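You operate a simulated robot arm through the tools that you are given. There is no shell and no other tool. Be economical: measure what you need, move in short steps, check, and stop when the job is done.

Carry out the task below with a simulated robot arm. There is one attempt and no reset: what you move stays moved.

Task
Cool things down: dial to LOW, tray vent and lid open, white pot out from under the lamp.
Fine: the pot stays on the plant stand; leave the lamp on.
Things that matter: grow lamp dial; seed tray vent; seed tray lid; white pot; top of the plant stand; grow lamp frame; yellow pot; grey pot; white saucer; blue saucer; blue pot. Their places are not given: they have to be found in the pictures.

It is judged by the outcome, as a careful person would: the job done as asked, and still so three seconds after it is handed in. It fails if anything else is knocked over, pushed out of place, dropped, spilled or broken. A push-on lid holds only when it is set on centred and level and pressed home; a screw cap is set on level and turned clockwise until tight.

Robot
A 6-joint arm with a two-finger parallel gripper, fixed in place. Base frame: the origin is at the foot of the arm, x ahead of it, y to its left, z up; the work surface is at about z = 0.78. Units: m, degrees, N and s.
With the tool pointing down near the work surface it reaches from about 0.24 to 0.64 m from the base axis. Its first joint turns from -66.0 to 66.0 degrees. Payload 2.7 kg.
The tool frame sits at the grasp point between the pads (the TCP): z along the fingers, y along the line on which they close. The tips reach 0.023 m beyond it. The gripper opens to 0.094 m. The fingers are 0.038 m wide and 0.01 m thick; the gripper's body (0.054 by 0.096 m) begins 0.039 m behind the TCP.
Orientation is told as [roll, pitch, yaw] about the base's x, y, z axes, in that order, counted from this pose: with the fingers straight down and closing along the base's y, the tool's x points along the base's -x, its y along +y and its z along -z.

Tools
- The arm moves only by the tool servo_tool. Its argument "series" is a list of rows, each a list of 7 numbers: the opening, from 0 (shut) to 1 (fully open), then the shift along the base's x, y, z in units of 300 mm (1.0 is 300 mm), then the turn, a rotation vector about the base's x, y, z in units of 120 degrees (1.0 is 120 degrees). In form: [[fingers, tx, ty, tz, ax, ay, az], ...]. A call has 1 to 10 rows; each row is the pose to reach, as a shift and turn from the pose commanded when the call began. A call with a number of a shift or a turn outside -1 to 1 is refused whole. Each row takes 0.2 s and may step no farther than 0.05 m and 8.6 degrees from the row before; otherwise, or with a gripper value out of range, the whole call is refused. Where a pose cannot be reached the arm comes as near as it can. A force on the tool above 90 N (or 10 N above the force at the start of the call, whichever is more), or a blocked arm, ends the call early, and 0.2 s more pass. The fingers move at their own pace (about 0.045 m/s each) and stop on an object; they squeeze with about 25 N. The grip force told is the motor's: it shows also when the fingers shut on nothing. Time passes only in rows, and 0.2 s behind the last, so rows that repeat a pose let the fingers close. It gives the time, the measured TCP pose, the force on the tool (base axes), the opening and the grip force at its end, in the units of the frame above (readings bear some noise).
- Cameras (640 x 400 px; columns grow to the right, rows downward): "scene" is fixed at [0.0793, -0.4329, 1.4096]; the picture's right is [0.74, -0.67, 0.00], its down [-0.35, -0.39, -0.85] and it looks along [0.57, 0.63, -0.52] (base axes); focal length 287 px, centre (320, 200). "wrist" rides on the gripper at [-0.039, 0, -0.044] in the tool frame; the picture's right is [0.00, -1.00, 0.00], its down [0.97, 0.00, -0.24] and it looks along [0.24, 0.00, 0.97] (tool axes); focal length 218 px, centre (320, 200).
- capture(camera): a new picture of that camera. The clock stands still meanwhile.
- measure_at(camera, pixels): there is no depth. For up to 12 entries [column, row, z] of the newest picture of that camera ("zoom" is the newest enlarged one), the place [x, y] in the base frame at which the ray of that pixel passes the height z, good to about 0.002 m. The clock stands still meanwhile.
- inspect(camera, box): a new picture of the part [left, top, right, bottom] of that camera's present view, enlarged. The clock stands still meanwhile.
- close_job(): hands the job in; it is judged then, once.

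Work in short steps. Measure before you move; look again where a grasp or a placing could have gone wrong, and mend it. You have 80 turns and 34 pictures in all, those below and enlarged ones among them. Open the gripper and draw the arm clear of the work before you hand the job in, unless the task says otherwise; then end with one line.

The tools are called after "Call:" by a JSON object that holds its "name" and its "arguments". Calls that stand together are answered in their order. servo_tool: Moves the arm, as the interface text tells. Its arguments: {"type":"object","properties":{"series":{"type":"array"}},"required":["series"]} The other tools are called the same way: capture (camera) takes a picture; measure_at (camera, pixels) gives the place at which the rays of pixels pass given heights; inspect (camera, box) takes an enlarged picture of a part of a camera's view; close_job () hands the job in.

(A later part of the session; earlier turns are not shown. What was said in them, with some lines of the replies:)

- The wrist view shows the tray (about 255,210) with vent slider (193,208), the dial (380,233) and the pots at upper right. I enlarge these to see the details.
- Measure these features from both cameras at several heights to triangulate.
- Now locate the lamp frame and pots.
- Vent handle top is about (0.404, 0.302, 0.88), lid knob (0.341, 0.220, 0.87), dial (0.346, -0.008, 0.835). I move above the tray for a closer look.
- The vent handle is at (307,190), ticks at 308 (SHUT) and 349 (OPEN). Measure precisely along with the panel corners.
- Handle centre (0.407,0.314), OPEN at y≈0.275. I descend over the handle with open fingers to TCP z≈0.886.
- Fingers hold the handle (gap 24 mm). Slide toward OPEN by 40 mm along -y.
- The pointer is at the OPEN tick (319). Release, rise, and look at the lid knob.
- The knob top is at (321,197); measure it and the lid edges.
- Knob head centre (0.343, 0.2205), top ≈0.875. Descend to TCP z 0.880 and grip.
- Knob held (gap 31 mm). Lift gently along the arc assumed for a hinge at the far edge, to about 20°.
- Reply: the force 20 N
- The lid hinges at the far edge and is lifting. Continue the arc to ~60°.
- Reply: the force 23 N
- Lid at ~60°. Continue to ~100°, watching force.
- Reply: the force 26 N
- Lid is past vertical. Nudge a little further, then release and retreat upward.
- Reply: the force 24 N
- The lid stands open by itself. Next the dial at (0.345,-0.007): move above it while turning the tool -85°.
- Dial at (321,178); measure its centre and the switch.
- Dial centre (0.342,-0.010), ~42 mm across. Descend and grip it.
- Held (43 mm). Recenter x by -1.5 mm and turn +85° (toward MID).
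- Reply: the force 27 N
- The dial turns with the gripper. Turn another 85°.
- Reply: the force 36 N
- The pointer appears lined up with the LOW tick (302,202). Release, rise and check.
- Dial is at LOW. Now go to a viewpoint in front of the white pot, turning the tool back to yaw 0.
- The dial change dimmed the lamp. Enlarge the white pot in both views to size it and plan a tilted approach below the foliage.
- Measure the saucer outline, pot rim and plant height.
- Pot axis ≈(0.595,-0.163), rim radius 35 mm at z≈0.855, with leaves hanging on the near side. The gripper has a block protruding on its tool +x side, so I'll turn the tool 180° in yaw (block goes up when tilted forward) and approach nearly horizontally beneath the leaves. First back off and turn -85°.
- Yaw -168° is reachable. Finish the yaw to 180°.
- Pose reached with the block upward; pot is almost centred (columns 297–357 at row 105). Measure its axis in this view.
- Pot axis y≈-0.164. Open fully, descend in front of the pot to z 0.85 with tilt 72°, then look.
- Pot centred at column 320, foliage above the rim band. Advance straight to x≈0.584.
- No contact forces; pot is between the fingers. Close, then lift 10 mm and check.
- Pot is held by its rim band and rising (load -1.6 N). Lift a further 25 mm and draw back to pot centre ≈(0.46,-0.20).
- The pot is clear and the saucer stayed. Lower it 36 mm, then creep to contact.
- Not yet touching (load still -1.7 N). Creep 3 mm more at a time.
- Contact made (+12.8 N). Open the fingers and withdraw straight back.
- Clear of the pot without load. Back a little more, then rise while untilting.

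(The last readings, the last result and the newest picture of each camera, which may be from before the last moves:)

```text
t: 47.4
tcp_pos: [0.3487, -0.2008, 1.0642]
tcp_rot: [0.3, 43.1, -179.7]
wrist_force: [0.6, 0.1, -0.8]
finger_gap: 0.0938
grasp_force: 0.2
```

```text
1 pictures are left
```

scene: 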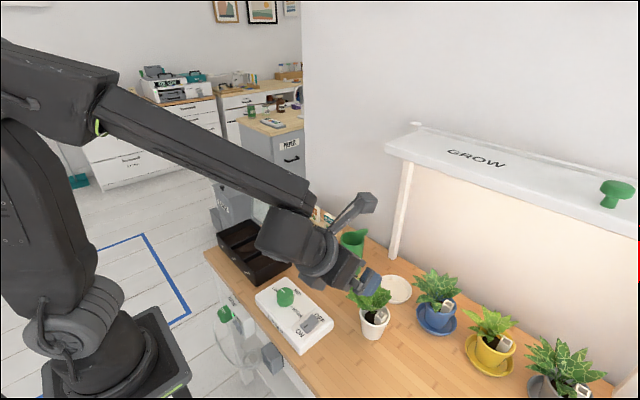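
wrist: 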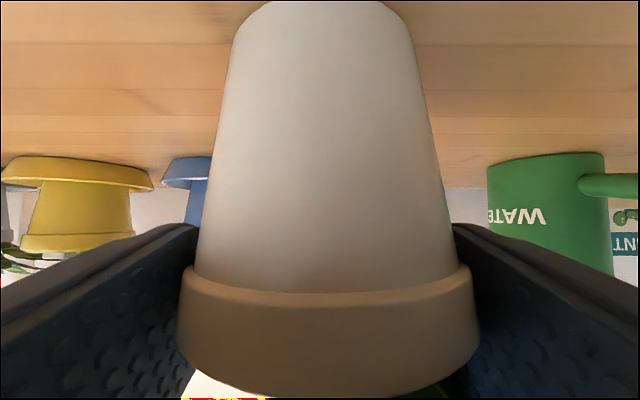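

Pot stands upright in front of the lamp. Raise the arm clear a little further and verify the lid with the last picture.

Call:
{"name": "servo_tool", "arguments": {"series": [[1, 0, 0, 0.1, 0, 0.06, 0], [1, 0, 0, 0.2, 0, 0.12, 0], [1, 0, 0, 0.3, 0, 0.18, 0], [1, 0, 0, 0.4, 0, 0.24, 0], [1, 0, 0, 0.45, 0, 0.3, 0], [1, 0, 0, 0.45, 0, 0.36, 0], [1, 0, 0, 0.45, 0, 0.36, 0]]}}

Call:
{"name": "inspect", "arguments": {"camera": "scene", "box": [190, 160, 470, 350]}}

```text
t: 49.0
tcp_pos: [0.3478, -0.2017, 1.1995]
tcp_rot: [0.1, -0.1, -179.8]
wrist_force: [-0.1, 0.5, 0.5]
finger_gap: 0.0941
grasp_force: 0.0
```

```text
2.11 times, centred on (330, 255) of scene
```

zoom: 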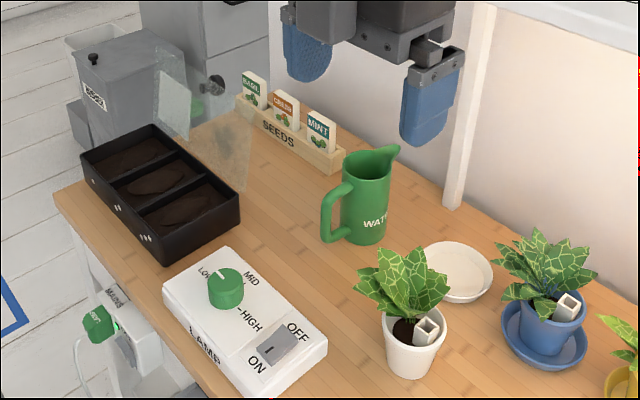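

The dial points to LOW, the lid stands open with the vent open, the switch is still ON, and the pot is upright on the stand with its saucer in place. I hand it in.

Call:
{"name": "close_job", "arguments": {}}

```text
The job is handed in.
```

The dial is at LOW, the tray vent and lid are open, and the white pot stands on the plant stand in front of the lamp; the lamp is still on, and the white saucer was left where it was.
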